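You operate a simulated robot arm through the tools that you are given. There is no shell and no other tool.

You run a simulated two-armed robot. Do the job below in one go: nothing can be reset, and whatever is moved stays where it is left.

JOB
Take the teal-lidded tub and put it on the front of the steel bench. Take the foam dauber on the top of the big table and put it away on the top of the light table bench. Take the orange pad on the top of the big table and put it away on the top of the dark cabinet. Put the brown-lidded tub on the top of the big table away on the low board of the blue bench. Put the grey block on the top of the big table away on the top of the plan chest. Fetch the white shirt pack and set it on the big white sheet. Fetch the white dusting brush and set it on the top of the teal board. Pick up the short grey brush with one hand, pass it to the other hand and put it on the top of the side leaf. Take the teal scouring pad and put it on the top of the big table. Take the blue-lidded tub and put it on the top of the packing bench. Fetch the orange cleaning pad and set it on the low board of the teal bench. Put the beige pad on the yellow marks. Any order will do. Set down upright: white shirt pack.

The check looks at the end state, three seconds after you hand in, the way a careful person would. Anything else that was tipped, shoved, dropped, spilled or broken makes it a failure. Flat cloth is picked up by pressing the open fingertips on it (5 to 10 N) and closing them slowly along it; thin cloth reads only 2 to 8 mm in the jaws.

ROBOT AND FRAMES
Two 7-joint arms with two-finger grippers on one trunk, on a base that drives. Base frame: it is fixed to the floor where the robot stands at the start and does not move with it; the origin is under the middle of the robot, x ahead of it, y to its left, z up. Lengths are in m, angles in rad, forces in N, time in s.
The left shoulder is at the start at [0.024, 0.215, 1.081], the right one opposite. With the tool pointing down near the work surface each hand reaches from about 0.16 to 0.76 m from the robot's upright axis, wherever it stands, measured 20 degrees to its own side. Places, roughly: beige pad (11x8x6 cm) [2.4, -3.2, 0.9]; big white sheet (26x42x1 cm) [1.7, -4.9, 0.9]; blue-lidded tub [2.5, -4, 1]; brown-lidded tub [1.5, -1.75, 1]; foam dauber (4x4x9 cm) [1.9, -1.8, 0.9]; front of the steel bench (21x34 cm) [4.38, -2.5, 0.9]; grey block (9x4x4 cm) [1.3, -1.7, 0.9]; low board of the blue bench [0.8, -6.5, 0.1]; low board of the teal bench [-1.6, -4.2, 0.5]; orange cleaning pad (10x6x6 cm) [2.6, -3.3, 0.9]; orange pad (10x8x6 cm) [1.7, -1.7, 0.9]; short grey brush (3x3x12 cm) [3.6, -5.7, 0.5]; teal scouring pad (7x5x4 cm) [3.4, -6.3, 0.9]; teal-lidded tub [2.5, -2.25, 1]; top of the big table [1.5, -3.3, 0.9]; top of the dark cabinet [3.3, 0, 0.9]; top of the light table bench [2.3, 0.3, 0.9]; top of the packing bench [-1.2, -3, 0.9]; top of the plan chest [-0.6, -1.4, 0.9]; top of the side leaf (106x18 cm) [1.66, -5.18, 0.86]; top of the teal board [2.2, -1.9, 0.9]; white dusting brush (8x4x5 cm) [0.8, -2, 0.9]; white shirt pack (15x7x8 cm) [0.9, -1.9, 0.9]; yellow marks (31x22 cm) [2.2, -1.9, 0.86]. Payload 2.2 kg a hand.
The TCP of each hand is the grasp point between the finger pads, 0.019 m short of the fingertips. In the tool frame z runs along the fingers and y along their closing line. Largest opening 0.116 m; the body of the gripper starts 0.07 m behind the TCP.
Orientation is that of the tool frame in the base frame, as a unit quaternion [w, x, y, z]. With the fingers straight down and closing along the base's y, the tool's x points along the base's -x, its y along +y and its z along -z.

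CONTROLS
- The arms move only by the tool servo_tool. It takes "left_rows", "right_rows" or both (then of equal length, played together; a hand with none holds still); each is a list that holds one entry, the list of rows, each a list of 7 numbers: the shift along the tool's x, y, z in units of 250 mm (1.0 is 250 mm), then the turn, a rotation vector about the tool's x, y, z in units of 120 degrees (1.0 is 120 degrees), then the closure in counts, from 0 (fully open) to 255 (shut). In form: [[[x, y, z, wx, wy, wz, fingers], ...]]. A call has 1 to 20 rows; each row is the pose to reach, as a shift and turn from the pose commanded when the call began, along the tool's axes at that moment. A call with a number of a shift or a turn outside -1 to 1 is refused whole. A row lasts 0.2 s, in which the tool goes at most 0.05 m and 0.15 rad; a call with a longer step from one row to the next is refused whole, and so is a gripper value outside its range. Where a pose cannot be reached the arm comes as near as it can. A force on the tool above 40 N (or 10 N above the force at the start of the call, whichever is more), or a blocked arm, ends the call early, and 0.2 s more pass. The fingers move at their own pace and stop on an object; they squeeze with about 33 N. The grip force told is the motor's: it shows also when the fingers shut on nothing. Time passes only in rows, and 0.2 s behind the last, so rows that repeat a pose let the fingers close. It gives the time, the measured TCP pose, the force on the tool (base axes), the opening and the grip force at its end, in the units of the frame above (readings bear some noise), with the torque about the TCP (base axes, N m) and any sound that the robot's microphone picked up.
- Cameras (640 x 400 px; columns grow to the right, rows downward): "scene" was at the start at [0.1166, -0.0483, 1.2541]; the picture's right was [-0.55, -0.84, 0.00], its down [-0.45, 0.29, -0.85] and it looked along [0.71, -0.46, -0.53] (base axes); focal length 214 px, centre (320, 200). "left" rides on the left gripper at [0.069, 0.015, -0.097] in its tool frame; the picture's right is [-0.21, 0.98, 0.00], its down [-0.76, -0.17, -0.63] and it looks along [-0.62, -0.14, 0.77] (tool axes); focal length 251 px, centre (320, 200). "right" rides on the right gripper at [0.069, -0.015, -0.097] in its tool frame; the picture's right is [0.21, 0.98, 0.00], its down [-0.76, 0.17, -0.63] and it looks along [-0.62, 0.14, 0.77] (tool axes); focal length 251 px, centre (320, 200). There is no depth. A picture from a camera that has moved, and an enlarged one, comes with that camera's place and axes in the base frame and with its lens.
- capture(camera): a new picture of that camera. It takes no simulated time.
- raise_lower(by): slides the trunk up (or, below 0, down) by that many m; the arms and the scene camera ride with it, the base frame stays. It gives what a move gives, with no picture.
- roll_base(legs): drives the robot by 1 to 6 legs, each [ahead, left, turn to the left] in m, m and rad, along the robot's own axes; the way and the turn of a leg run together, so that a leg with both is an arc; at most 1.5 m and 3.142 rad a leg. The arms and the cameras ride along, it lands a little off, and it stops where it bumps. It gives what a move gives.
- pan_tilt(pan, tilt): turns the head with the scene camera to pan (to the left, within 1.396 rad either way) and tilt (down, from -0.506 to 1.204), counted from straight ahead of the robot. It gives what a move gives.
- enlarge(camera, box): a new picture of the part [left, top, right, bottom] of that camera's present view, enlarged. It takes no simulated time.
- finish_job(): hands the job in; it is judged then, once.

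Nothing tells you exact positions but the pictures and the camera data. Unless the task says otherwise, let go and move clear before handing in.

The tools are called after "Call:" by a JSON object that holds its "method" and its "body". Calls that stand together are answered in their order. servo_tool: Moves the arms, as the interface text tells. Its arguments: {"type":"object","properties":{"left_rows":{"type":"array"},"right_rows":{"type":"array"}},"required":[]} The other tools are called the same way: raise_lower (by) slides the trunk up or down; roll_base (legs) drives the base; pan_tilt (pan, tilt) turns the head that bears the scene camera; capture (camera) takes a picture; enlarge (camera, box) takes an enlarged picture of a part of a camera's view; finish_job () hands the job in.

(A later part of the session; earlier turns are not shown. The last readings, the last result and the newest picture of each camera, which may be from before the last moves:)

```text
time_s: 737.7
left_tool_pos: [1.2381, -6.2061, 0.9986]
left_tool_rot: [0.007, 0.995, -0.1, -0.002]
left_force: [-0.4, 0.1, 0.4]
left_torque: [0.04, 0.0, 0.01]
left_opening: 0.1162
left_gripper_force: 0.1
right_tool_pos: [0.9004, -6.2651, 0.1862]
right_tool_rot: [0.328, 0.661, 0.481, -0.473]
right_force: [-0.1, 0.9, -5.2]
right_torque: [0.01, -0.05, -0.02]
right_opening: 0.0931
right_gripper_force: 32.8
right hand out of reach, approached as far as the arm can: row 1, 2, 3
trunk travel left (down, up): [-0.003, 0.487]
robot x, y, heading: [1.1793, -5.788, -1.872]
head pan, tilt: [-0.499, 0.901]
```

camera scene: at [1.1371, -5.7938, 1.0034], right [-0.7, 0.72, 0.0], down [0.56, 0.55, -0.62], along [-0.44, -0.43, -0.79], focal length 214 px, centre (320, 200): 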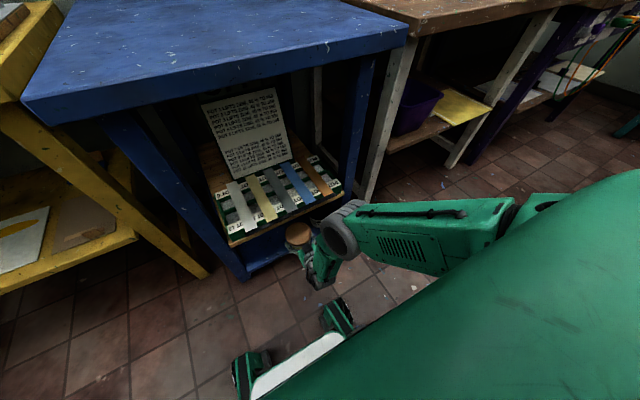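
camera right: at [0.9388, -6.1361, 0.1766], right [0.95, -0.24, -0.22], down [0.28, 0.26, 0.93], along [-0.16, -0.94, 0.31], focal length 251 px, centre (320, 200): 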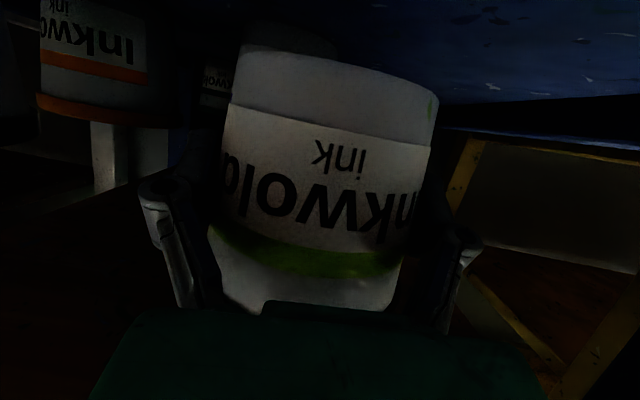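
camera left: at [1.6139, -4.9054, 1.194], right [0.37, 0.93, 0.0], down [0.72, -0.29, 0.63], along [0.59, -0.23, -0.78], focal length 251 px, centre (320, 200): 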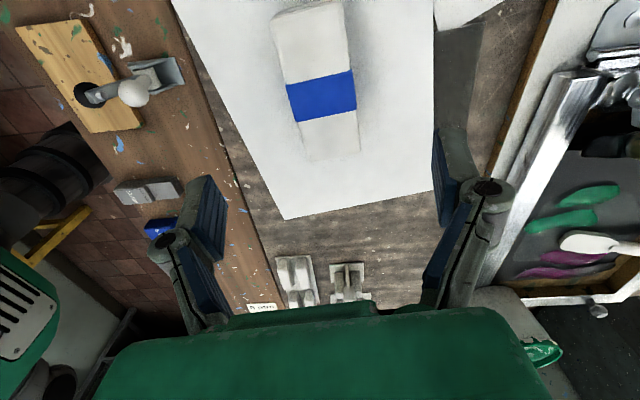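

I'm at the arm's lowest reach, about 1 cm above the board. Pull back slightly, which lets the hand go lower.

Call:
{"method": "servo_tool", "body": {"right_rows": [[[0.04, 0, -0.02, 0, 0, 0, 255], [0.08, 0, -0.04, 0, 0, 0, 255], [0.11, 0, -0.05, 0, 0, 0, 255], [0.11, 0, -0.05, 0, 0, 0, 255]]]}}

Call:
{"method": "capture", "body": {"camera": "right"}}

```text
time_s: 738.7
left_tool_pos: [1.238, -6.2057, 0.9976]
left_tool_rot: [0.007, 0.995, -0.102, -0.002]
left_force: [0.3, 0.0, -0.5]
left_torque: [0.03, -0.02, 0.01]
left_opening: 0.1159
left_gripper_force: 0.1
right_tool_pos: [0.9068, -6.2385, 0.1713]
right_tool_rot: [0.328, 0.662, 0.481, -0.472]
right_force: [1.3, 0.4, -5.7]
right_torque: [0.02, -0.01, 0.0]
right_opening: 0.0929
right_gripper_force: 33.1
right hand out of reach, approached as far as the arm can: row 1, 2, 3, 4
trunk travel left (down, up): [-0.003, 0.487]
robot x, y, heading: [1.181, -5.791, -1.865]
head pan, tilt: [-0.499, 0.901]
```

```text
taken
camera right: at [0.9282, -6.1252, 0.1394], right [0.95, -0.24, -0.22], down [0.28, 0.26, 0.92], along [-0.17, -0.94, 0.31], focal length 251 px, centre (320, 200)
```

right: 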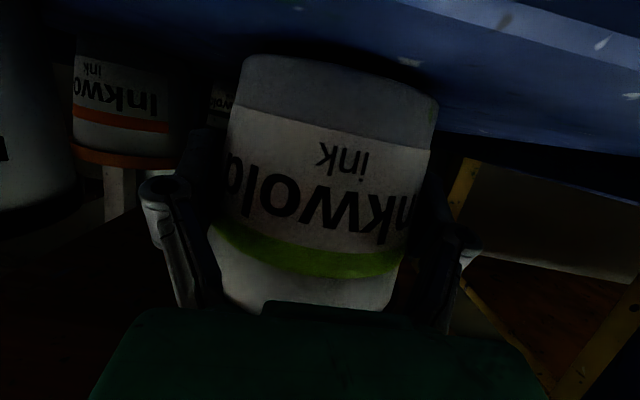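

Call:
{"method": "servo_tool", "body": {"right_rows": [[[0.025, 0, -0.01, 0, 0, 0, 255], [0.05, 0, -0.018, 0, 0, 0, 255], [0.05, 0, -0.018, 0, 0, 0, 255]]]}}

Call:
{"method": "capture", "body": {"camera": "right"}}

```text
time_s: 739.5
left_tool_pos: [1.2385, -6.2052, 0.9985]
left_tool_rot: [0.006, 0.995, -0.101, -0.002]
left_force: [0.0, -0.6, -0.1]
left_torque: [-0.05, 0.03, 0.03]
left_opening: 0.1159
left_gripper_force: 0.1
right_tool_pos: [0.9016, -6.2261, 0.166]
right_tool_rot: [0.325, 0.662, 0.484, -0.471]
right_force: [0.5, 1.0, -2.5]
right_torque: [-0.02, 0.1, 0.02]
right_opening: 0.0927
right_gripper_force: 32.9
right hand out of reach, approached as far as the arm can: row 2, 3
trunk travel left (down, up): [-0.003, 0.487]
robot x, y, heading: [1.1801, -5.7868, -1.872]
head pan, tilt: [-0.499, 0.901]
```

```text
taken
camera right: at [0.9235, -6.112, 0.1342], right [0.94, -0.24, -0.23], down [0.29, 0.25, 0.92], along [-0.17, -0.94, 0.31], focal length 251 px, centre (320, 200)
```

right: 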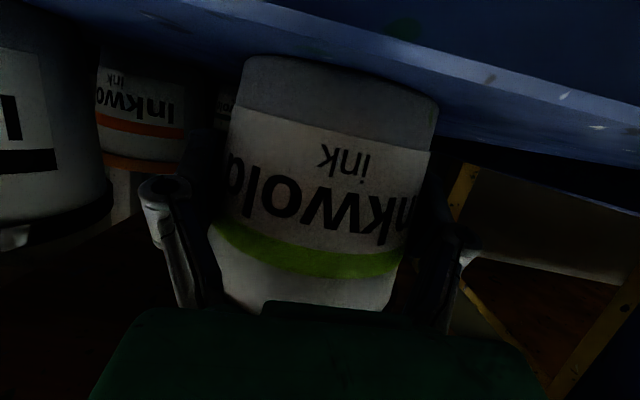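

Touching the board now; the tub is fully on it but near its front edge. Let me check elbow clearance before nudging in further.

Call:
{"method": "pan_tilt", "body": {"pan": -0.6, "tilt": 1.0}}

Call:
{"method": "enlarge", "body": {"camera": "scene", "box": [200, 120, 400, 300]}}

Call:
{"method": "capture", "body": {"camera": "left"}}

```text
time_s: 740.2
left_tool_pos: [1.2369, -6.2062, 0.9976]
left_tool_rot: [0.007, 0.995, -0.101, -0.001]
left_force: [-0.4, -0.9, -0.1]
left_torque: [0.01, -0.03, 0.03]
left_opening: 0.1161
left_gripper_force: 0.0
right_tool_pos: [0.9002, -6.2269, 0.1667]
right_tool_rot: [0.325, 0.662, 0.483, -0.471]
right_force: [0.1, 1.2, -5.4]
right_torque: [0.04, 0.01, -0.01]
right_opening: 0.093
right_gripper_force: 33.6
trunk travel left (down, up): [-0.003, 0.487]
robot x, y, heading: [1.1811, -5.788, -1.868]
head pan, tilt: [-0.6, 1.0]
```

```text
2.22 times, centred on (300, 210) of scene
camera zoom: at [1.1102, -5.8702, 0.9964], right [-0.62, 0.78, 0.0], down [0.66, 0.53, -0.54], along [-0.42, -0.33, -0.84], focal length 477 px, centre (364, 178)
```

zoom: 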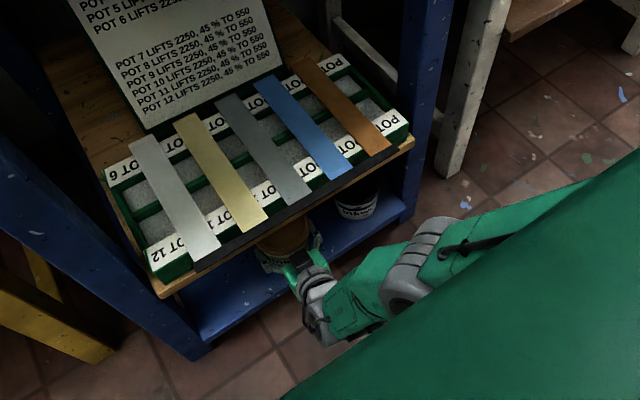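

```text
taken
camera left: at [1.3022, -6.2333, 1.0946], right [-0.41, -0.91, 0.01], down [-0.71, 0.32, 0.63], along [-0.58, 0.25, -0.78], focal length 251 px, centre (320, 200)
```

left: 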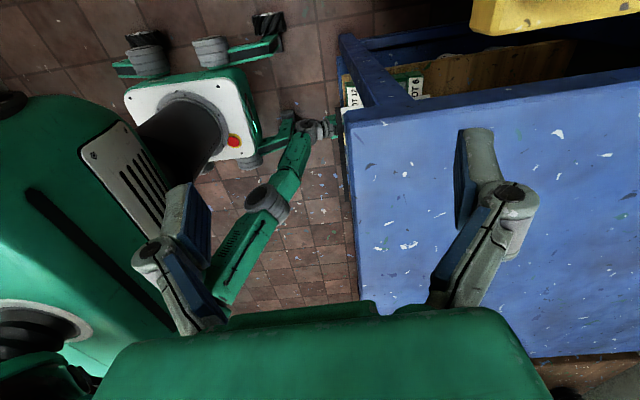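

Plenty of elbow clearance. Drive forward 2.5 cm to put the tub further on the board.

Call:
{"method": "roll_base", "body": {"legs": [[0.025, 0, 0]]}}

Call:
{"method": "capture", "body": {"camera": "right"}}

Call:
{"method": "servo_tool", "body": {"right_rows": [[[0.02, 0, -0.005, 0, 0, 0, 255], [0.04, 0, -0.01, 0, 0, 0, 255], [0.04, 0, -0.01, 0, 0, 0, 255]]]}}

```text
time_s: 741.0
left_tool_pos: [1.2298, -6.2308, 0.9978]
left_tool_rot: [0.006, 0.995, -0.102, -0.001]
left_force: [0.4, 0.2, -0.1]
left_torque: [0.03, -0.01, -0.01]
left_opening: 0.1161
left_gripper_force: 0.0
right_tool_pos: [0.8924, -6.2532, 0.1686]
right_tool_rot: [0.325, 0.662, 0.482, -0.473]
right_force: [-0.2, 0.2, -5.0]
right_torque: [0.02, -0.04, -0.02]
right_opening: 0.0925
right_gripper_force: 32.9
trunk travel left (down, up): [-0.003, 0.487]
robot x, y, heading: [1.1683, -5.8107, -1.868]
head pan, tilt: [-0.6, 1.0]
```

```text
taken
camera right: at [0.9151, -6.1393, 0.1353], right [0.94, -0.24, -0.23], down [0.29, 0.26, 0.92], along [-0.17, -0.93, 0.31], focal length 251 px, centre (320, 200)
```

right: 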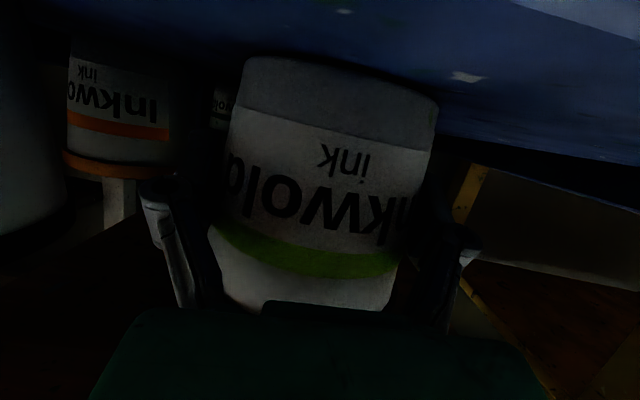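

```text
time_s: 741.8
left_tool_pos: [1.231, -6.228, 0.9988]
left_tool_rot: [0.006, 0.995, -0.101, -0.002]
left_force: [-0.6, 0.2, 0.9]
left_torque: [0.02, 0.01, 0.03]
left_opening: 0.1161
left_gripper_force: 0.1
right_tool_pos: [0.8934, -6.2465, 0.1664]
right_tool_rot: [0.328, 0.66, 0.481, -0.475]
right_force: [0.8, -5.2, 8.9]
right_torque: [0.26, -0.07, -0.05]
right_opening: 0.0927
right_gripper_force: 33.3
right hand out of reach, approached as far as the arm can: row 2, 3
trunk travel left (down, up): [-0.003, 0.487]
robot x, y, heading: [1.17, -5.8127, -1.873]
head pan, tilt: [-0.6, 1.0]
```

Contact with the board. Open fully, then drive straight back to slide the fingers off.

Call:
{"method": "servo_tool", "body": {"right_rows": [[[0, 0, 0, 0, 0, 0, 180], [0, 0, 0, 0, 0, 0, 90], [0, 0, 0, 0, 0, 0, 30], [0, 0, 0, 0, 0, 0, 0], [0, 0, 0, 0, 0, 0, 0]]]}}

Call:
{"method": "capture", "body": {"camera": "right"}}

```text
time_s: 743.0
left_tool_pos: [1.2296, -6.2277, 0.9976]
left_tool_rot: [0.005, 0.995, -0.101, 0.0]
left_force: [-1.1, -0.2, -0.5]
left_torque: [-0.01, -0.03, -0.01]
left_opening: 0.1161
left_gripper_force: 0.0
right_tool_pos: [0.8928, -6.2455, 0.164]
right_tool_rot: [0.327, 0.661, 0.482, -0.474]
right_force: [0.1, -0.1, -0.4]
right_torque: [0.02, -0.02, 0.0]
right_opening: 0.1158
right_gripper_force: 0.1
trunk travel left (down, up): [-0.003, 0.487]
robot x, y, heading: [1.1735, -5.8147, -1.877]
head pan, tilt: [-0.6, 1.0]
```

```text
taken
camera right: at [0.9147, -6.1321, 0.1311], right [0.94, -0.25, -0.23], down [0.29, 0.26, 0.92], along [-0.17, -0.93, 0.32], focal length 251 px, centre (320, 200)
```

right: 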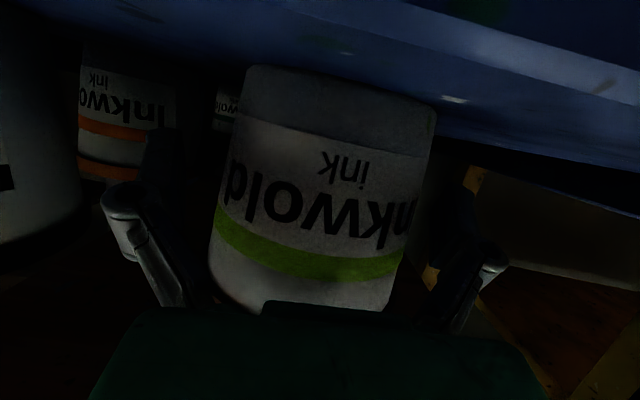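

Call:
{"method": "roll_base", "body": {"legs": [[-0.25, 0, 0]]}}

Call:
{"method": "capture", "body": {"camera": "right"}}

Call:
{"method": "enlarge", "body": {"camera": "scene", "box": [180, 60, 380, 240]}}

```text
time_s: 744.8
left_tool_pos: [1.305, -5.9908, 0.9977]
left_tool_rot: [0.006, 0.995, -0.098, 0.0]
left_force: [0.2, 0.6, 0.9]
left_torque: [0.01, 0.02, -0.03]
left_opening: 0.1158
left_gripper_force: 0.0
right_tool_pos: [0.9664, -6.0099, 0.164]
right_tool_rot: [0.328, 0.66, 0.483, -0.473]
right_force: [-0.1, 0.5, 0.6]
right_torque: [-0.04, 0.01, 0.0]
right_opening: 0.116
right_gripper_force: 0.1
trunk travel left (down, up): [-0.003, 0.487]
robot x, y, heading: [1.2448, -5.5769, -1.867]
head pan, tilt: [-0.6, 1.0]
```

```text
taken
camera right: at [0.9886, -5.897, 0.1315], right [0.94, -0.24, -0.23], down [0.29, 0.26, 0.92], along [-0.16, -0.93, 0.32], focal length 251 px, centre (320, 200)
```

right: 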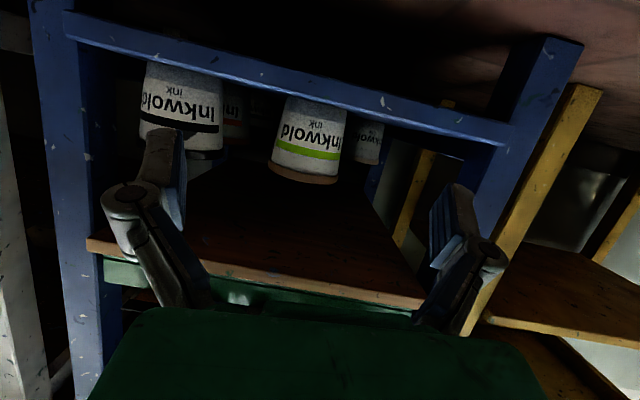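

```text
2.22 times, centred on (280, 150) of scene
camera zoom: at [1.176, -5.6568, 0.9965], right [-0.62, 0.78, 0.0], down [0.66, 0.53, -0.54], along [-0.42, -0.34, -0.84], focal length 477 px, centre (409, 311)
```

zoom: 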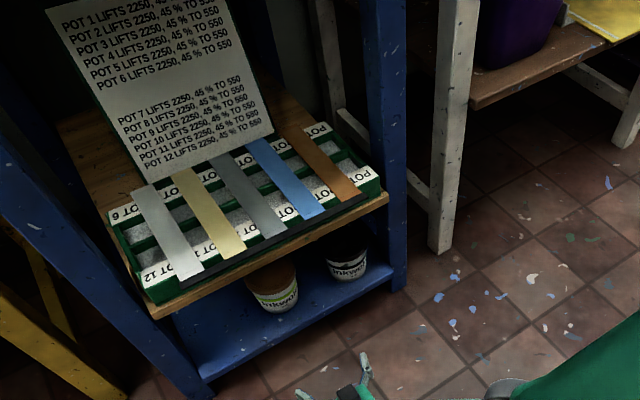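

The brown tub stands on the low board. Now bring the arm back up: trunk up, arm up, untilt.

Call:
{"method": "raise_lower", "body": {"by": 0.2}}

Call:
{"method": "servo_tool", "body": {"right_rows": [[[-0.14, 0, -0.052, 0, 0, 0, 0], [-0.28, 0, -0.104, 0, 0, 0, 0], [-0.42, 0, -0.156, 0, 0, 0, 0], [-0.56, 0, -0.208, 0, 0, 0, 0], [-0.7, 0, -0.26, 0, 0, 0, 0], [-0.84, 0, -0.312, 0, 0, 0, 0], [-0.96, 0, -0.356, 0, 0, 0, 0]]]}}

Call:
{"method": "servo_tool", "body": {"right_rows": [[[-0.14, 0, -0.052, 0, 0, 0, 0], [-0.28, 0, -0.104, 0, 0, 0, 0], [-0.42, 0, -0.156, 0, 0, 0, 0], [-0.56, 0, -0.208, 0, 0, 0, 0], [-0.7, 0, -0.26, 0, 0, 0, 0], [-0.84, 0, -0.312, 0, 0, 0, 0], [-0.96, 0, -0.356, 0, 0, 0, 0]]]}}

Call:
{"method": "servo_tool", "body": {"right_rows": [[[0, 0, 0, 0, 0.065, 0, 0], [0, 0, 0, 0, 0.13, 0, 0], [0, 0, 0, 0, 0.195, 0, 0], [0, 0, 0, 0, 0.26, 0, 0], [0, 0, 0, 0, 0.325, 0, 0], [0, 0, 0, 0, 0.39, 0, 0], [0, 0, 0, 0, 0.455, 0, 0], [0, 0, 0, 0, 0.52, 0, 0], [0, 0, 0, 0, 0.583, 0, 0], [0, 0, 0, 0, 0.583, 0, 0]]]}}

```text
time_s: 747.0
left_tool_pos: [1.3049, -5.9901, 1.1965]
left_tool_rot: [0.004, 0.995, -0.098, 0.0]
left_force: [-0.4, -0.2, 0.3]
left_torque: [-0.01, 0.0, 0.02]
left_opening: 0.116
left_gripper_force: 0.1
right_tool_pos: [0.967, -6.0093, 0.3641]
right_tool_rot: [0.328, 0.66, 0.483, -0.474]
right_force: [0.3, -0.2, 0.3]
right_torque: [0.02, 0.0, 0.0]
right_opening: 0.116
right_gripper_force: 0.0
trunk travel left (down, up): [-0.203, 0.287]
robot x, y, heading: [1.2414, -5.58, -1.867]
head pan, tilt: [-0.6, 1.0]
```

```text
time_s: 748.8
left_tool_pos: [1.3056, -5.9889, 1.1939]
left_tool_rot: [0.0, 0.995, -0.099, 0.0]
left_force: [0.1, 0.2, 0.1]
left_torque: [0.01, 0.04, -0.04]
left_opening: 0.1164
left_gripper_force: 0.0
right_tool_pos: [0.9575, -6.111, 0.4301]
right_tool_rot: [0.296, 0.659, 0.483, -0.495]
right_force: [0.8, 0.2, 0.0]
right_torque: [-0.01, -0.01, 0.0]
right_opening: 0.116
right_gripper_force: 0.0
right hand out of reach, approached as far as the arm can: row 1, 2, 3, 4, 5, 6, 7
trunk travel left (down, up): [-0.203, 0.287]
robot x, y, heading: [1.2422, -5.5752, -1.865]
head pan, tilt: [-0.6, 1.0]
stopped in row 7 (right hand): the arm was blocked; the commanded pose is now the measured one
```

```text
time_s: 750.6
left_tool_pos: [1.306, -5.9881, 1.1923]
left_tool_rot: [-0.004, 0.995, -0.099, 0.001]
left_force: [0.6, 0.0, 0.2]
left_torque: [-0.01, 0.02, 0.02]
left_opening: 0.1161
left_gripper_force: 0.1
right_tool_pos: [0.9627, -6.2351, 0.5555]
right_tool_rot: [0.284, 0.658, 0.48, -0.507]
right_force: [0.0, 0.3, 0.0]
right_torque: [0.02, 0.03, 0.01]
right_opening: 0.1163
right_gripper_force: 0.1
right hand out of reach, approached as far as the arm can: row 1, 2, 3, 4, 5, 6, 7
trunk travel left (down, up): [-0.203, 0.287]
robot x, y, heading: [1.2432, -5.5764, -1.867]
head pan, tilt: [-0.6, 1.0]
stopped in row 7 (right hand): the arm was blocked; the commanded pose is now the measured one
```

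```text
time_s: 752.8
left_tool_pos: [1.3055, -5.9872, 1.1932]
left_tool_rot: [-0.003, 0.995, -0.098, 0.001]
left_force: [0.9, 0.2, -0.2]
left_torque: [-0.03, 0.01, 0.04]
left_opening: 0.1163
left_gripper_force: 0.0
right_tool_pos: [0.9623, -6.1574, 0.5873]
right_tool_rot: [-0.042, 0.828, 0.559, -0.035]
right_force: [-0.2, 0.7, 0.8]
right_torque: [0.01, -0.02, 0.01]
right_opening: 0.1162
right_gripper_force: 0.2
right hand out of reach, approached as far as the arm can: row 1, 2, 3, 5, 6, 7, 8, 9, 10
trunk travel left (down, up): [-0.203, 0.287]
robot x, y, heading: [1.2443, -5.578, -1.867]
head pan, tilt: [-0.6, 1.0]
```

The hand drifted forward unexpectedly while rising. Check where it is relative to the bench before moving further.

Call:
{"method": "capture", "body": {"camera": "scene"}}

Call:
{"method": "capture", "body": {"camera": "right"}}

Call:
{"method": "capture", "body": {"camera": "left"}}

```text
taken
camera scene: at [1.1742, -5.659, 1.1963], right [-0.62, 0.78, 0.0], down [0.66, 0.53, -0.54], along [-0.42, -0.33, -0.84], focal length 214 px, centre (320, 200)
```

scene: 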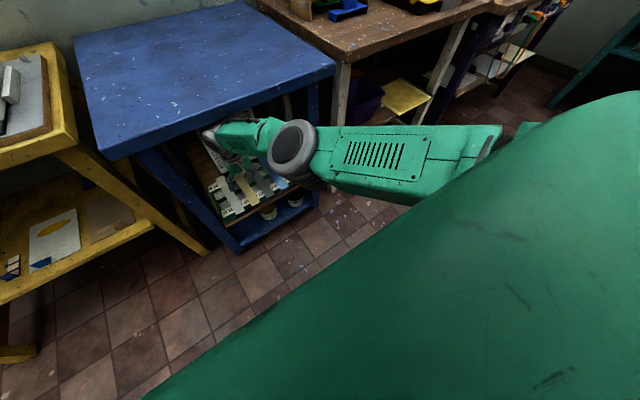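

```text
taken
camera right: at [0.9841, -6.0914, 0.6832], right [0.98, -0.17, -0.11], down [-0.06, -0.78, 0.62], along [-0.19, -0.6, -0.78], focal length 251 px, centre (320, 200)
```

right: 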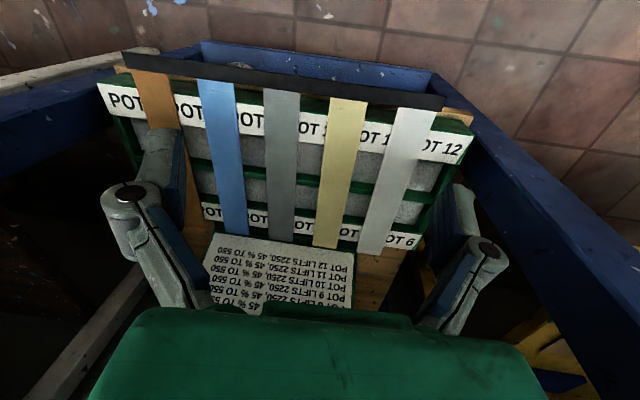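

```text
taken
camera left: at [1.3684, -6.0168, 1.2883], right [-0.4, -0.92, -0.01], down [-0.71, 0.31, 0.63], along [-0.58, 0.26, -0.78], focal length 251 px, centre (320, 200)
```

left: 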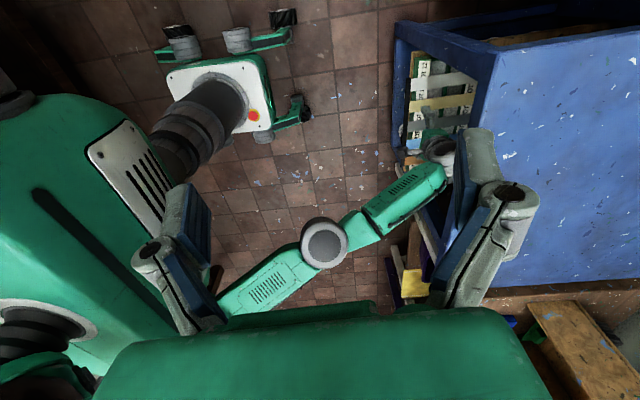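

The hand is above the mid shelf under the bench top, not touching. I'll withdraw it straight back slowly.

Call:
{"method": "servo_tool", "body": {"right_rows": [[[0.08, 0, 0, 0, 0, 0, 0], [0.16, 0, 0, 0, 0, 0, 0], [0.24, 0, 0, 0, 0, 0, 0], [0.32, 0, 0, 0, 0, 0, 0], [0.4, 0, 0, 0, 0, 0, 0], [0.4, 0, 0, 0, 0, 0, 0]]]}}

Call:
{"method": "capture", "body": {"camera": "left"}}

Call:
{"method": "capture", "body": {"camera": "right"}}

```text
time_s: 754.2
left_tool_pos: [1.3045, -5.9887, 1.1923]
left_tool_rot: [-0.003, 0.995, -0.099, 0.001]
left_force: [0.2, -0.1, 0.4]
left_torque: [-0.03, 0.0, 0.01]
left_opening: 0.1162
left_gripper_force: 0.1
right_tool_pos: [1.0032, -6.1402, 0.5571]
right_tool_rot: [-0.043, 0.828, 0.558, -0.035]
right_force: [-0.5, -0.2, -0.7]
right_torque: [0.02, 0.02, 0.01]
right_opening: 0.116
right_gripper_force: 0.1
right hand out of reach, approached as far as the arm can: row 1, 2, 3, 4, 5, 6
trunk travel left (down, up): [-0.203, 0.287]
robot x, y, heading: [1.245, -5.5732, -1.863]
head pan, tilt: [-0.6, 1.0]
```

```text
taken
camera left: at [1.37, -6.0171, 1.2883], right [-0.4, -0.92, -0.01], down [-0.71, 0.31, 0.63], along [-0.58, 0.26, -0.77], focal length 251 px, centre (320, 200)
```

left: 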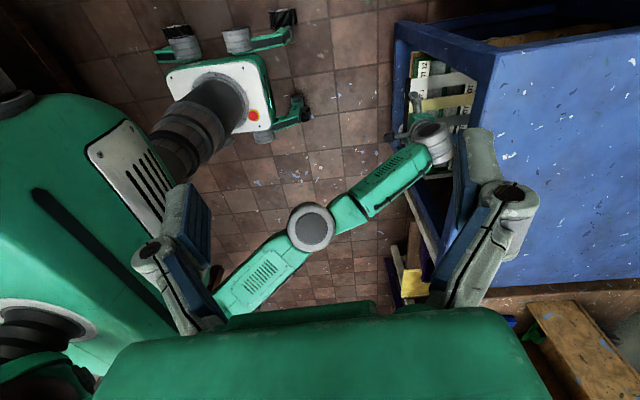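

```text
taken
camera right: at [1.026, -6.0736, 0.6531], right [0.98, -0.17, -0.11], down [-0.06, -0.78, 0.62], along [-0.19, -0.6, -0.78], focal length 251 px, centre (320, 200)
```

right: 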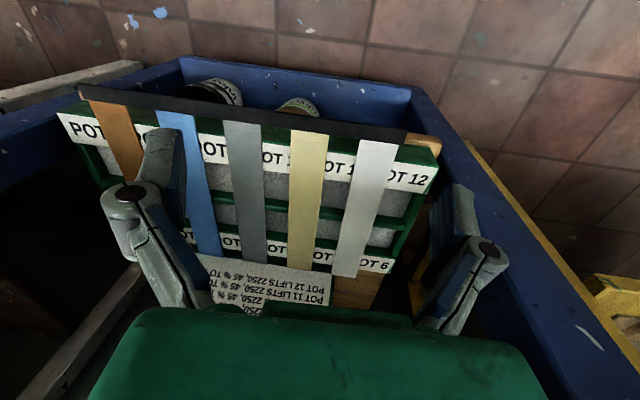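

The arm won't retract in this posture, so I'll back the base out 14 cm instead.

Call:
{"method": "roll_base", "body": {"legs": [[-0.14, 0, 0]]}}

Call:
{"method": "capture", "body": {"camera": "left"}}

Call:
{"method": "capture", "body": {"camera": "scene"}}

```text
time_s: 755.5
left_tool_pos: [1.3465, -5.8555, 1.1932]
left_tool_rot: [-0.003, 0.995, -0.098, 0.0]
left_force: [-0.1, 0.5, 1.0]
left_torque: [-0.01, 0.03, 0.0]
left_opening: 0.1161
left_gripper_force: 0.0
right_tool_pos: [1.0449, -6.0076, 0.5586]
right_tool_rot: [-0.042, 0.829, 0.557, -0.036]
right_force: [-0.6, -0.9, -0.3]
right_torque: [-0.02, 0.05, 0.0]
right_opening: 0.1161
right_gripper_force: 0.1
trunk travel left (down, up): [-0.203, 0.287]
robot x, y, heading: [1.2835, -5.4402, -1.861]
head pan, tilt: [-0.6, 1.0]
```

```text
taken
camera left: at [1.411, -5.8842, 1.2882], right [-0.4, -0.92, -0.01], down [-0.71, 0.31, 0.63], along [-0.58, 0.26, -0.77], focal length 251 px, centre (320, 200)
```

left: 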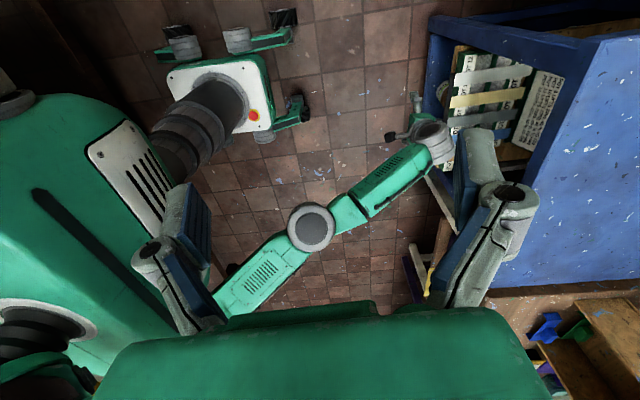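

```text
taken
camera scene: at [1.217, -5.5267, 1.1965], right [-0.62, 0.78, 0.0], down [0.66, 0.53, -0.54], along [-0.42, -0.33, -0.84], focal length 214 px, centre (320, 200)
```

scene: 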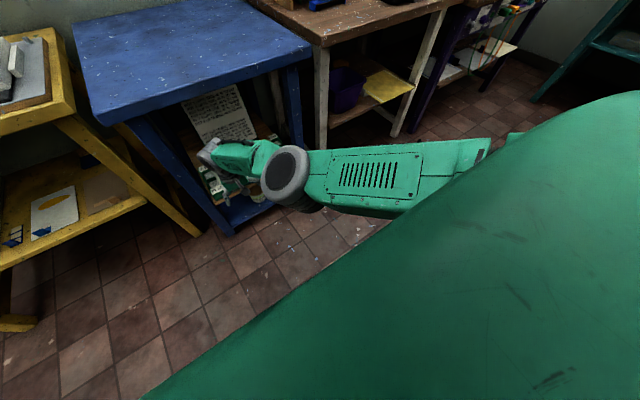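

Clear of the bench. Now raise the right hand straight up and level it.

Call:
{"method": "servo_tool", "body": {"right_rows": [[[0.05, 0, -0.12, -0.025, 0.003, 0, 0], [0.1, 0, -0.26, -0.052, 0.006, 0, 0], [0.15, 0, -0.4, -0.052, 0.006, 0, 0], [0.2, 0, -0.54, -0.052, 0.006, 0, 0], [0.25, 0, -0.68, -0.052, 0.006, 0, 0], [0.25, 0, -0.82, -0.052, 0.006, 0, 0], [0.25, 0, -0.96, -0.052, 0.006, 0, 0]]]}}

Call:
{"method": "servo_tool", "body": {"right_rows": [[[0, 0, -0.14, 0, 0, 0, 0], [0, -0.05, -0.28, 0, 0, 0, 0], [0, -0.1, -0.42, 0, 0, 0, 0], [0, -0.15, -0.56, 0, 0, 0, 0], [0, -0.2, -0.7, 0, 0, 0, 0], [0, -0.25, -0.84, 0, 0, 0, 0], [0, -0.3, -0.96, 0, 0, 0, 0]]]}}

Call:
{"method": "capture", "body": {"camera": "scene"}}

```text
time_s: 757.1
left_tool_pos: [1.3468, -5.8539, 1.1899]
left_tool_rot: [-0.007, 0.995, -0.099, 0.002]
left_force: [-0.1, 0.1, 0.8]
left_torque: [0.0, 0.04, -0.01]
left_opening: 0.1161
left_gripper_force: 0.2
right_tool_pos: [1.0972, -6.0744, 0.788]
right_tool_rot: [-0.001, 0.83, 0.558, -0.002]
right_force: [-0.1, 0.3, 0.6]
right_torque: [-0.03, -0.02, 0.03]
right_opening: 0.1161
right_gripper_force: 0.1
right hand out of reach, approached as far as the arm can: row 1, 2, 3, 4, 5, 6, 7
trunk travel left (down, up): [-0.203, 0.287]
robot x, y, heading: [1.282, -5.4428, -1.865]
head pan, tilt: [-0.6, 1.0]
```

```text
time_s: 758.7
left_tool_pos: [1.3464, -5.8535, 1.1897]
left_tool_rot: [-0.007, 0.995, -0.098, 0.002]
left_force: [0.7, -0.5, -0.5]
left_torque: [0.01, 0.0, 0.02]
left_opening: 0.1162
left_gripper_force: 0.0
right_tool_pos: [1.0962, -6.0563, 1.0239]
right_tool_rot: [-0.001, 0.829, 0.559, -0.002]
right_force: [-0.3, -1.0, -0.5]
right_torque: [-0.01, 0.01, 0.01]
right_opening: 0.1159
right_gripper_force: 0.1
right hand out of reach, approached as far as the arm can: row 1, 2, 3, 4, 5, 6, 7
trunk travel left (down, up): [-0.203, 0.287]
robot x, y, heading: [1.2852, -5.4448, -1.87]
head pan, tilt: [-0.6, 1.0]
```

```text
taken
camera scene: at [1.2169, -5.5273, 1.1964], right [-0.62, 0.78, 0.0], down [0.66, 0.53, -0.54], along [-0.42, -0.33, -0.84], focal length 214 px, centre (320, 200)
```

scene: 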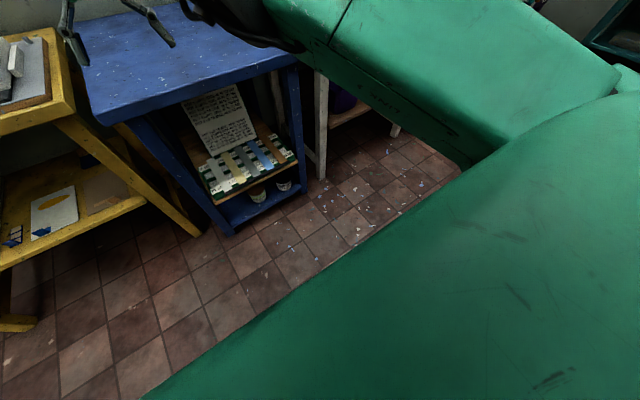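

Call:
{"method": "servo_tool", "body": {"right_rows": [[[0, -0.12, 0, 0, 0, 0, 0], [0, -0.24, 0, 0, 0, 0, 0], [0.05, -0.36, 0, 0, 0, 0, 0], [0.1, -0.48, 0, 0, 0, 0, 0], [0.2, -0.6, 0, 0, 0, 0, 0], [0.3, -0.72, -0.1, 0, 0, 0, 0], [0.42, -0.84, -0.2, 0, 0, 0, 0], [0.54, -0.94, -0.3, 0, 0, 0, 0], [0.64, -0.94, -0.35, 0, 0, 0, 0]]]}}

Call:
{"method": "pan_tilt", "body": {"pan": 0.0, "tilt": 0.5}}

Call:
{"method": "capture", "body": {"camera": "scene"}}

```text
time_s: 760.7
left_tool_pos: [1.3466, -5.8541, 1.1891]
left_tool_rot: [-0.007, 0.995, -0.098, 0.002]
left_force: [0.2, -0.2, 0.0]
left_torque: [0.01, -0.01, 0.01]
left_opening: 0.116
left_gripper_force: 0.2
right_tool_pos: [1.0629, -6.0189, 1.1395]
right_tool_rot: [0.0, 0.829, 0.559, -0.002]
right_force: [-0.1, -0.5, -0.7]
right_torque: [0.0, -0.06, -0.04]
right_opening: 0.1163
right_gripper_force: 0.1
right hand out of reach, approached as far as the arm can: row 1, 2, 3, 4, 5, 6, 7, 8, 9
trunk travel left (down, up): [-0.203, 0.287]
robot x, y, heading: [1.2828, -5.4431, -1.868]
head pan, tilt: [-0.6, 1.0]
```

```text
time_s: 761.7
left_tool_pos: [1.3458, -5.8526, 1.1898]
left_tool_rot: [-0.006, 0.995, -0.099, 0.001]
left_force: [0.2, 0.1, 0.1]
left_torque: [0.0, -0.03, 0.02]
left_opening: 0.116
left_gripper_force: 0.1
right_tool_pos: [1.0628, -6.0193, 1.1406]
right_tool_rot: [0.0, 0.829, 0.559, -0.001]
right_force: [0.2, -0.2, -0.6]
right_torque: [0.02, -0.01, -0.03]
right_opening: 0.1159
right_gripper_force: 0.0
trunk travel left (down, up): [-0.203, 0.287]
robot x, y, heading: [1.2849, -5.4425, -1.869]
head pan, tilt: [0.0, 0.499]
```

```text
taken
camera scene: at [1.2443, -5.5711, 1.2372], right [-0.96, 0.29, 0.0], down [0.14, 0.46, -0.88], along [-0.26, -0.84, -0.48], focal length 214 px, centre (320, 200)
```

scene: 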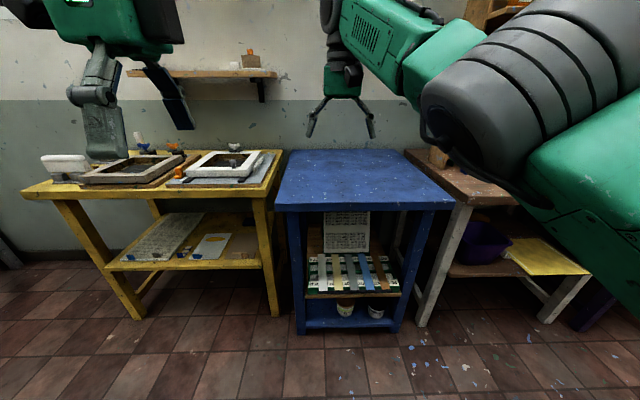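

The right arm sits in an awkward posture. I'll turn the wrist back a quarter turn to unwind it and then try moving it to its normal place.

Call:
{"method": "servo_tool", "body": {"right_rows": [[[0, 0, 0, 0, 0, -0.068, 0], [0, 0, 0, 0, 0, -0.136, 0], [0, 0, 0, 0, 0, -0.204, 0], [0, 0, 0, 0, 0, -0.272, 0], [0, 0, 0, 0, 0, -0.34, 0], [0, 0, 0, 0, 0, -0.408, 0], [0, 0, 0, 0, 0, -0.476, 0], [0, 0, 0, 0, 0, -0.544, 0], [0, 0, 0, 0, 0, -0.612, 0], [0, 0, 0, 0, 0, -0.68, 0], [0, 0, 0, 0, 0, -0.75, 0], [0, 0, 0, 0, 0, -0.75, 0]]]}}

Call:
{"method": "servo_tool", "body": {"right_rows": [[[0.1, 0, 0, 0, 0, 0, 0], [0.2, 0, 0, 0, 0, 0, 0], [0.3, 0.05, 0, 0, 0, 0, 0], [0.4, 0.1, 0, 0, 0, 0, 0], [0.5, 0.2, 0, 0, 0, 0, 0], [0.6, 0.3, 0, 0, 0, 0, 0], [0.7, 0.4, 0, 0, 0, 0, 0], [0.8, 0.5, 0, 0, 0, 0, 0]]]}}

Call:
{"method": "capture", "body": {"camera": "scene"}}

```text
time_s: 764.3
left_tool_pos: [1.3447, -5.853, 1.1912]
left_tool_rot: [-0.006, 0.995, -0.1, 0.002]
left_force: [-0.5, 0.3, 0.8]
left_torque: [-0.03, 0.0, -0.02]
left_opening: 0.1161
left_gripper_force: 0.1
right_tool_pos: [1.0617, -6.0119, 1.1274]
right_tool_rot: [-0.001, 0.191, 0.982, 0.0]
right_force: [0.4, 0.5, 0.1]
right_torque: [-0.01, -0.03, 0.0]
right_opening: 0.1159
right_gripper_force: 0.2
right hand out of reach, approached as far as the arm can: row 2, 3, 4, 5, 6, 7, 8
trunk travel left (down, up): [-0.203, 0.287]
robot x, y, heading: [1.2846, -5.4463, -1.864]
head pan, tilt: [0.0, 0.499]
```

```text
time_s: 766.1
left_tool_pos: [1.3445, -5.8513, 1.1914]
left_tool_rot: [-0.003, 0.995, -0.098, 0.003]
left_force: [0.5, 0.0, 0.4]
left_torque: [-0.01, -0.02, -0.01]
left_opening: 0.1158
left_gripper_force: 0.0
right_tool_pos: [0.92, -5.8167, 1.1244]
right_tool_rot: [-0.001, 0.192, 0.981, 0.0]
right_force: [0.2, 0.4, 0.1]
right_torque: [-0.02, -0.01, 0.0]
right_opening: 0.1159
right_gripper_force: 0.1
trunk travel left (down, up): [-0.203, 0.287]
robot x, y, heading: [1.2871, -5.4404, -1.867]
head pan, tilt: [0.0, 0.499]
```

```text
taken
camera scene: at [1.2421, -5.5673, 1.2376], right [-0.96, 0.29, 0.0], down [0.14, 0.46, -0.88], along [-0.25, -0.84, -0.48], focal length 214 px, centre (320, 200)
```

scene: 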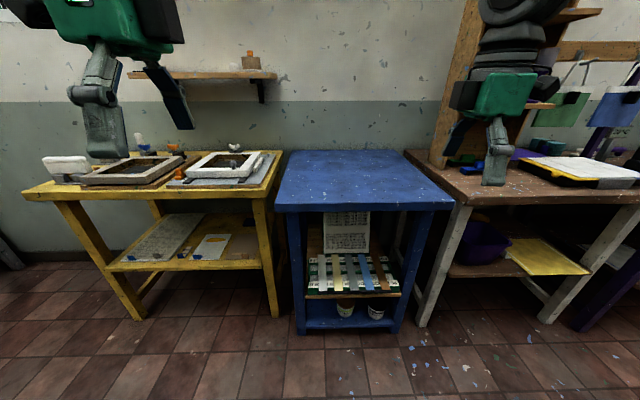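

Arm posture is normal again and the blue bench is undisturbed. Next, the grey brush and the scouring pad in the far corner; drive over and look.

Call:
{"method": "roll_base", "body": {"legs": [[0.12, 0, 0], [0, 0, 1.55], [1.2, 0, 0]]}}

Call:
{"method": "pan_tilt", "body": {"pan": 0.0, "tilt": 0.55}}

Call:
{"method": "capture", "body": {"camera": "scene"}}

```text
time_s: 776.8
left_tool_pos: [2.8045, -5.8132, 1.1913]
left_tool_rot: [-0.004, 0.765, 0.645, -0.002]
left_force: [0.2, -0.5, 0.3]
left_torque: [0.0, -0.02, -0.02]
left_opening: 0.1158
left_gripper_force: 0.1
right_tool_pos: [2.7836, -6.2384, 1.1239]
right_tool_rot: [0.0, -0.57, 0.822, 0.0]
right_force: [0.9, 0.5, -0.2]
right_torque: [0.02, -0.02, -0.02]
right_opening: 0.1162
right_gripper_force: 0.0
trunk travel left (down, up): [-0.203, 0.287]
robot x, y, heading: [2.397, -5.8876, -0.268]
head pan, tilt: [0.0, 0.499]
```

```text
time_s: 777.5
left_tool_pos: [2.8023, -5.813, 1.1894]
left_tool_rot: [-0.006, 0.764, 0.645, -0.004]
left_force: [-0.1, 0.0, 0.4]
left_torque: [0.0, 0.0, 0.01]
left_opening: 0.1163
left_gripper_force: 0.0
right_tool_pos: [2.7817, -6.2386, 1.1253]
right_tool_rot: [0.001, -0.57, 0.821, -0.002]
right_force: [0.8, -0.6, -0.6]
right_torque: [0.01, 0.01, 0.01]
right_opening: 0.1159
right_gripper_force: 0.0
trunk travel left (down, up): [-0.203, 0.287]
robot x, y, heading: [2.3994, -5.8878, -0.265]
head pan, tilt: [0.0, 0.55]
```

```text
taken
camera scene: at [2.5223, -5.9205, 1.2328], right [-0.26, -0.96, 0.0], down [-0.51, 0.14, -0.85], along [0.82, -0.23, -0.53], focal length 214 px, centre (320, 200)
```

scene: 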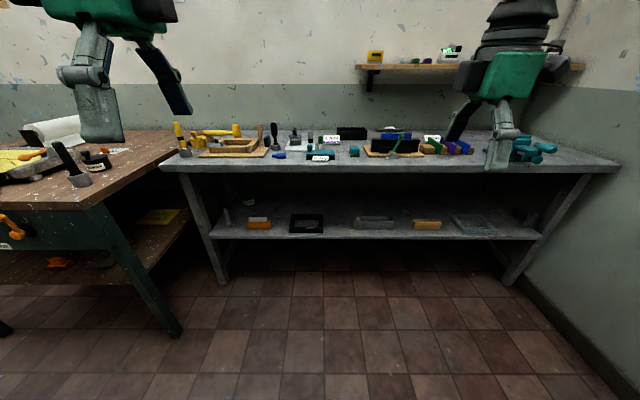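

I see a grey bench: teal pad on its top middle, and a short grey brush standing at the left end of its lower shelf. Zooming.

Call:
{"method": "enlarge", "body": {"camera": "scene", "box": [150, 110, 450, 290]}}

Call:
{"method": "enlarge", "body": {"camera": "scene", "box": [200, 180, 320, 260]}}

Call:
{"method": "enlarge", "body": {"camera": "scene", "box": [250, 110, 410, 190]}}

```text
2.13 times, centred on (300, 200) of scene
camera zoom: at [2.5223, -5.9205, 1.2328], right [-0.26, -0.96, 0.0], down [-0.51, 0.14, -0.85], along [0.82, -0.23, -0.53], focal length 458 px, centre (363, 200)
```

zoom: 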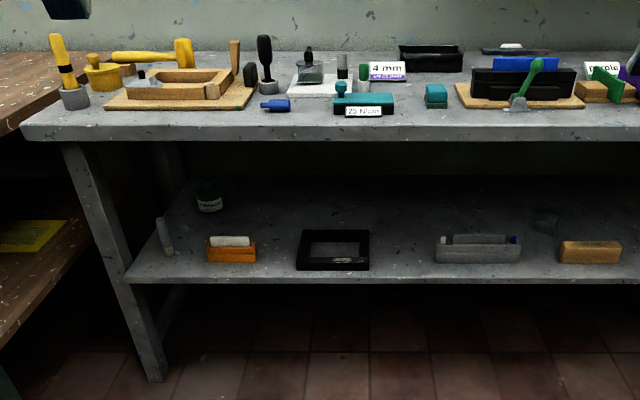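

```text
5.00 times, centred on (260, 220) of scene
camera zoom: at [2.5223, -5.9205, 1.2328], right [-0.26, -0.96, 0.0], down [-0.51, 0.14, -0.85], along [0.82, -0.23, -0.53], focal length 1072 px, centre (620, 100)
```

zoom: 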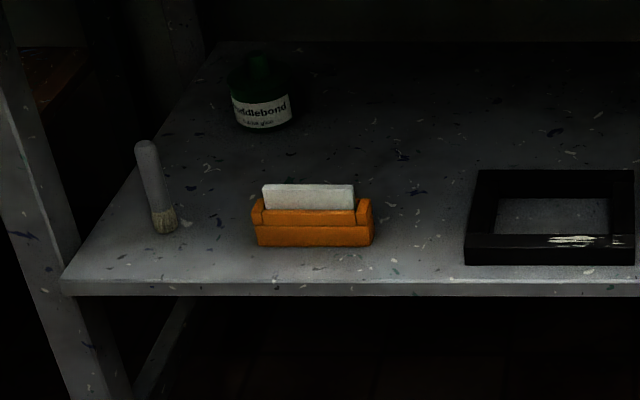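

```text
4.00 times, centred on (330, 150) of scene
camera zoom: at [2.5223, -5.9205, 1.2328], right [-0.26, -0.96, 0.0], down [-0.51, 0.14, -0.85], along [0.82, -0.23, -0.53], focal length 858 px, centre (280, 400)
```

zoom: 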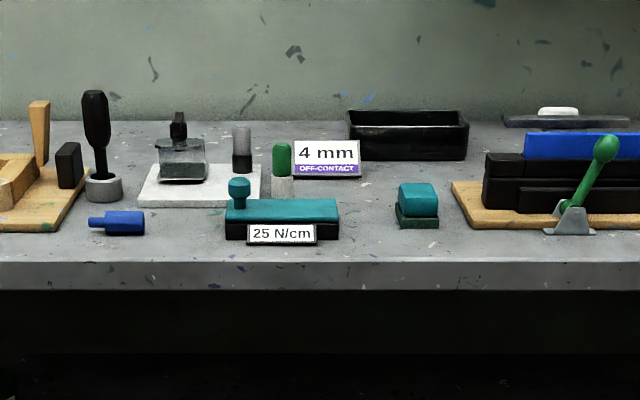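

Grey brush stands at about (3.53,-5.695) on the lower shelf (z≈0.5); scouring pad at about (3.43,-6.34) on top. I'll take the brush with the left hand (tilted in under the top), hand it to the right, then fetch the pad. Moving into position.

Call:
{"method": "roll_base", "body": {"legs": [[0, 0, 0.756], [0.39, 0, 0], [0, 0, -0.756]]}}

Call:
{"method": "pan_tilt", "body": {"pan": 0.2, "tilt": 0.6}}

Call:
{"method": "capture", "body": {"camera": "scene"}}

```text
time_s: 783.9
left_tool_pos: [3.1437, -5.629, 1.1886]
left_tool_rot: [-0.007, 0.765, 0.644, -0.004]
left_force: [0.6, 0.0, 0.5]
left_torque: [0.0, 0.01, -0.01]
left_opening: 0.1159
left_gripper_force: 0.1
right_tool_pos: [3.1204, -6.0541, 1.1258]
right_tool_rot: [0.001, -0.57, 0.821, -0.001]
right_force: [-0.1, 0.6, 0.1]
right_torque: [-0.03, -0.01, 0.0]
right_opening: 0.1162
right_gripper_force: 0.2
trunk travel left (down, up): [-0.203, 0.287]
robot x, y, heading: [2.7335, -5.7044, -0.268]
head pan, tilt: [0.0, 0.55]
```

```text
time_s: 784.6
left_tool_pos: [3.1414, -5.6297, 1.1883]
left_tool_rot: [-0.008, 0.765, 0.644, -0.004]
left_force: [0.1, 0.1, 0.4]
left_torque: [0.0, -0.04, 0.03]
left_opening: 0.116
left_gripper_force: 0.0
right_tool_pos: [3.1192, -6.0542, 1.1257]
right_tool_rot: [0.002, -0.569, 0.822, -0.002]
right_force: [-0.2, -0.4, 0.0]
right_torque: [-0.02, 0.01, -0.01]
right_opening: 0.1161
right_gripper_force: 0.1
trunk travel left (down, up): [-0.203, 0.287]
robot x, y, heading: [2.7382, -5.7048, -0.266]
head pan, tilt: [0.201, 0.6]
```

```text
taken
camera scene: at [2.8639, -5.7192, 1.2284], right [-0.07, -1.0, 0.0], down [-0.57, 0.04, -0.82], along [0.82, -0.06, -0.57], focal length 214 px, centre (320, 200)
```

scene: 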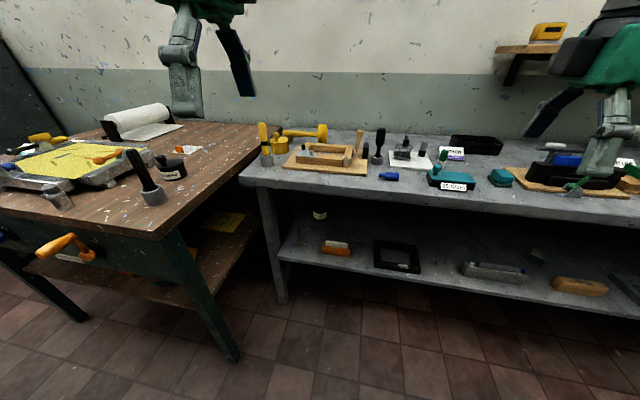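

Call:
{"method": "enlarge", "body": {"camera": "scene", "box": [240, 180, 380, 290]}}

Call:
{"method": "capture", "body": {"camera": "left"}}

```text
3.64 times, centred on (310, 235) of scene
camera zoom: at [2.8639, -5.7192, 1.2284], right [-0.07, -1.0, 0.0], down [-0.57, 0.04, -0.82], along [0.82, -0.06, -0.57], focal length 780 px, centre (356, 73)
```

zoom: 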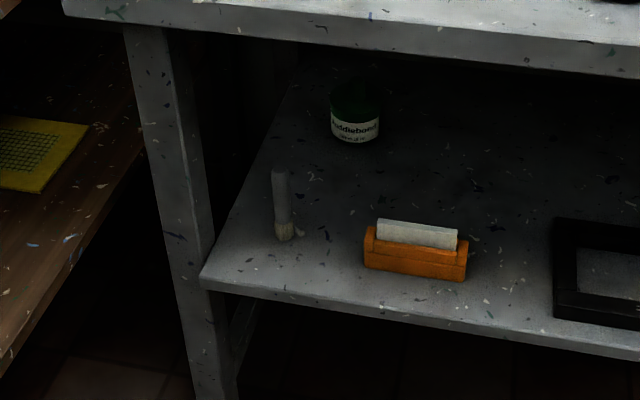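

```text
taken
camera left: at [3.1697, -5.5651, 1.2844], right [0.93, -0.38, -0.02], down [-0.28, -0.72, 0.63], along [-0.25, -0.58, -0.77], focal length 251 px, centre (320, 200)
```

left: 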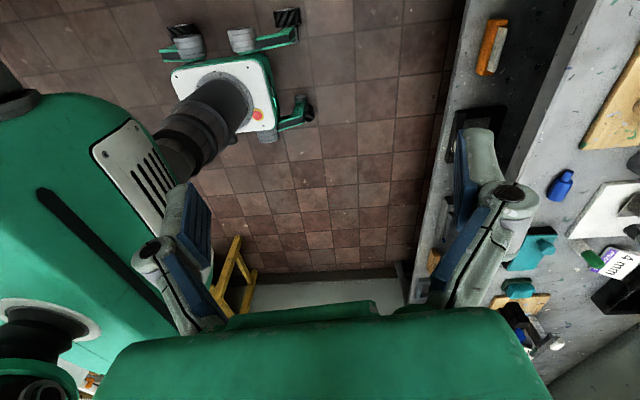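

Brush at about (3.56,-5.68), 7 cm inside the top's edge. Turn the left hand to close left-right and tilt it 65° forward.

Call:
{"method": "servo_tool", "body": {"left_rows": [[[0, 0.04, 0, -0.001, -0.004, -0.068, 0], [0, 0.08, 0, 0, 0, -0.136, 0], [0, 0.12, 0, 0, 0, -0.204, 0], [0, 0.16, 0, 0, 0, -0.272, 0], [0, 0.2, 0, 0, 0, -0.34, 0], [0, 0.24, 0, 0, 0, -0.408, 0], [0, 0.28, 0, 0, 0, -0.476, 0], [0, 0.32, 0, 0, 0, -0.544, 0], [0, 0.36, 0, 0, 0, -0.612, 0], [0, 0.4, 0, 0, 0, -0.68, 0], [0, 0.4, 0, 0, 0, -0.75, 0], [0, 0.4, 0, 0, 0, -0.75, 0]]]}}

Call:
{"method": "servo_tool", "body": {"left_rows": [[[0, 0, 0, 0, -0.065, 0, 0], [0, 0, 0, 0, -0.13, 0, 0], [0, 0, 0, 0, -0.195, 0, 0], [0, 0, 0, 0, -0.26, 0, 0], [0, 0, 0, 0, -0.325, 0, 0], [0, 0, 0, 0, -0.39, 0, 0], [0, 0, 0, 0, -0.455, 0, 0], [0, 0, 0, 0, -0.52, 0, 0], [0, 0, 0, 0, -0.54, 0, 0], [0, 0, 0, 0, -0.54, 0, 0]]]}}

Call:
{"method": "capture", "body": {"camera": "scene"}}

```text
time_s: 787.2
left_tool_pos: [3.2399, -5.6481, 1.1884]
left_tool_rot: [-0.006, 0.083, 0.996, 0.002]
left_force: [0.6, -0.8, 0.2]
left_torque: [0.02, 0.05, -0.03]
left_opening: 0.1161
left_gripper_force: 0.1
right_tool_pos: [3.1188, -6.0535, 1.126]
right_tool_rot: [0.002, -0.57, 0.822, -0.002]
right_force: [0.2, -0.8, -0.7]
right_torque: [-0.01, 0.0, 0.01]
right_opening: 0.116
right_gripper_force: 0.0
trunk travel left (down, up): [-0.203, 0.287]
robot x, y, heading: [2.7363, -5.6995, -0.27]
head pan, tilt: [0.201, 0.6]
```

```text
time_s: 789.4
left_tool_pos: [3.2397, -5.6448, 1.1892]
left_tool_rot: [0.529, 0.073, 0.844, -0.045]
left_force: [-0.6, -0.3, -0.4]
left_torque: [0.0, 0.01, -0.02]
left_opening: 0.1162
left_gripper_force: 0.1
right_tool_pos: [3.1186, -6.0543, 1.1263]
right_tool_rot: [0.001, -0.57, 0.822, -0.003]
right_force: [0.7, 0.0, 0.3]
right_torque: [0.01, 0.01, 0.02]
right_opening: 0.116
right_gripper_force: 0.0
trunk travel left (down, up): [-0.203, 0.287]
robot x, y, heading: [2.7389, -5.7019, -0.267]
head pan, tilt: [0.201, 0.6]
```

```text
taken
camera scene: at [2.864, -5.7186, 1.2284], right [-0.07, -1.0, 0.0], down [-0.57, 0.04, -0.82], along [0.82, -0.06, -0.57], focal length 214 px, centre (320, 200)
```

scene: 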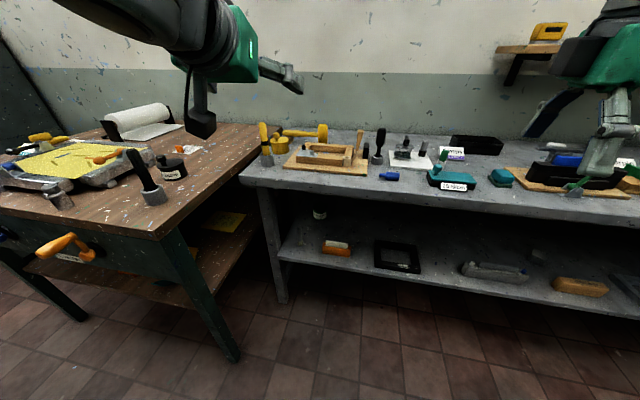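

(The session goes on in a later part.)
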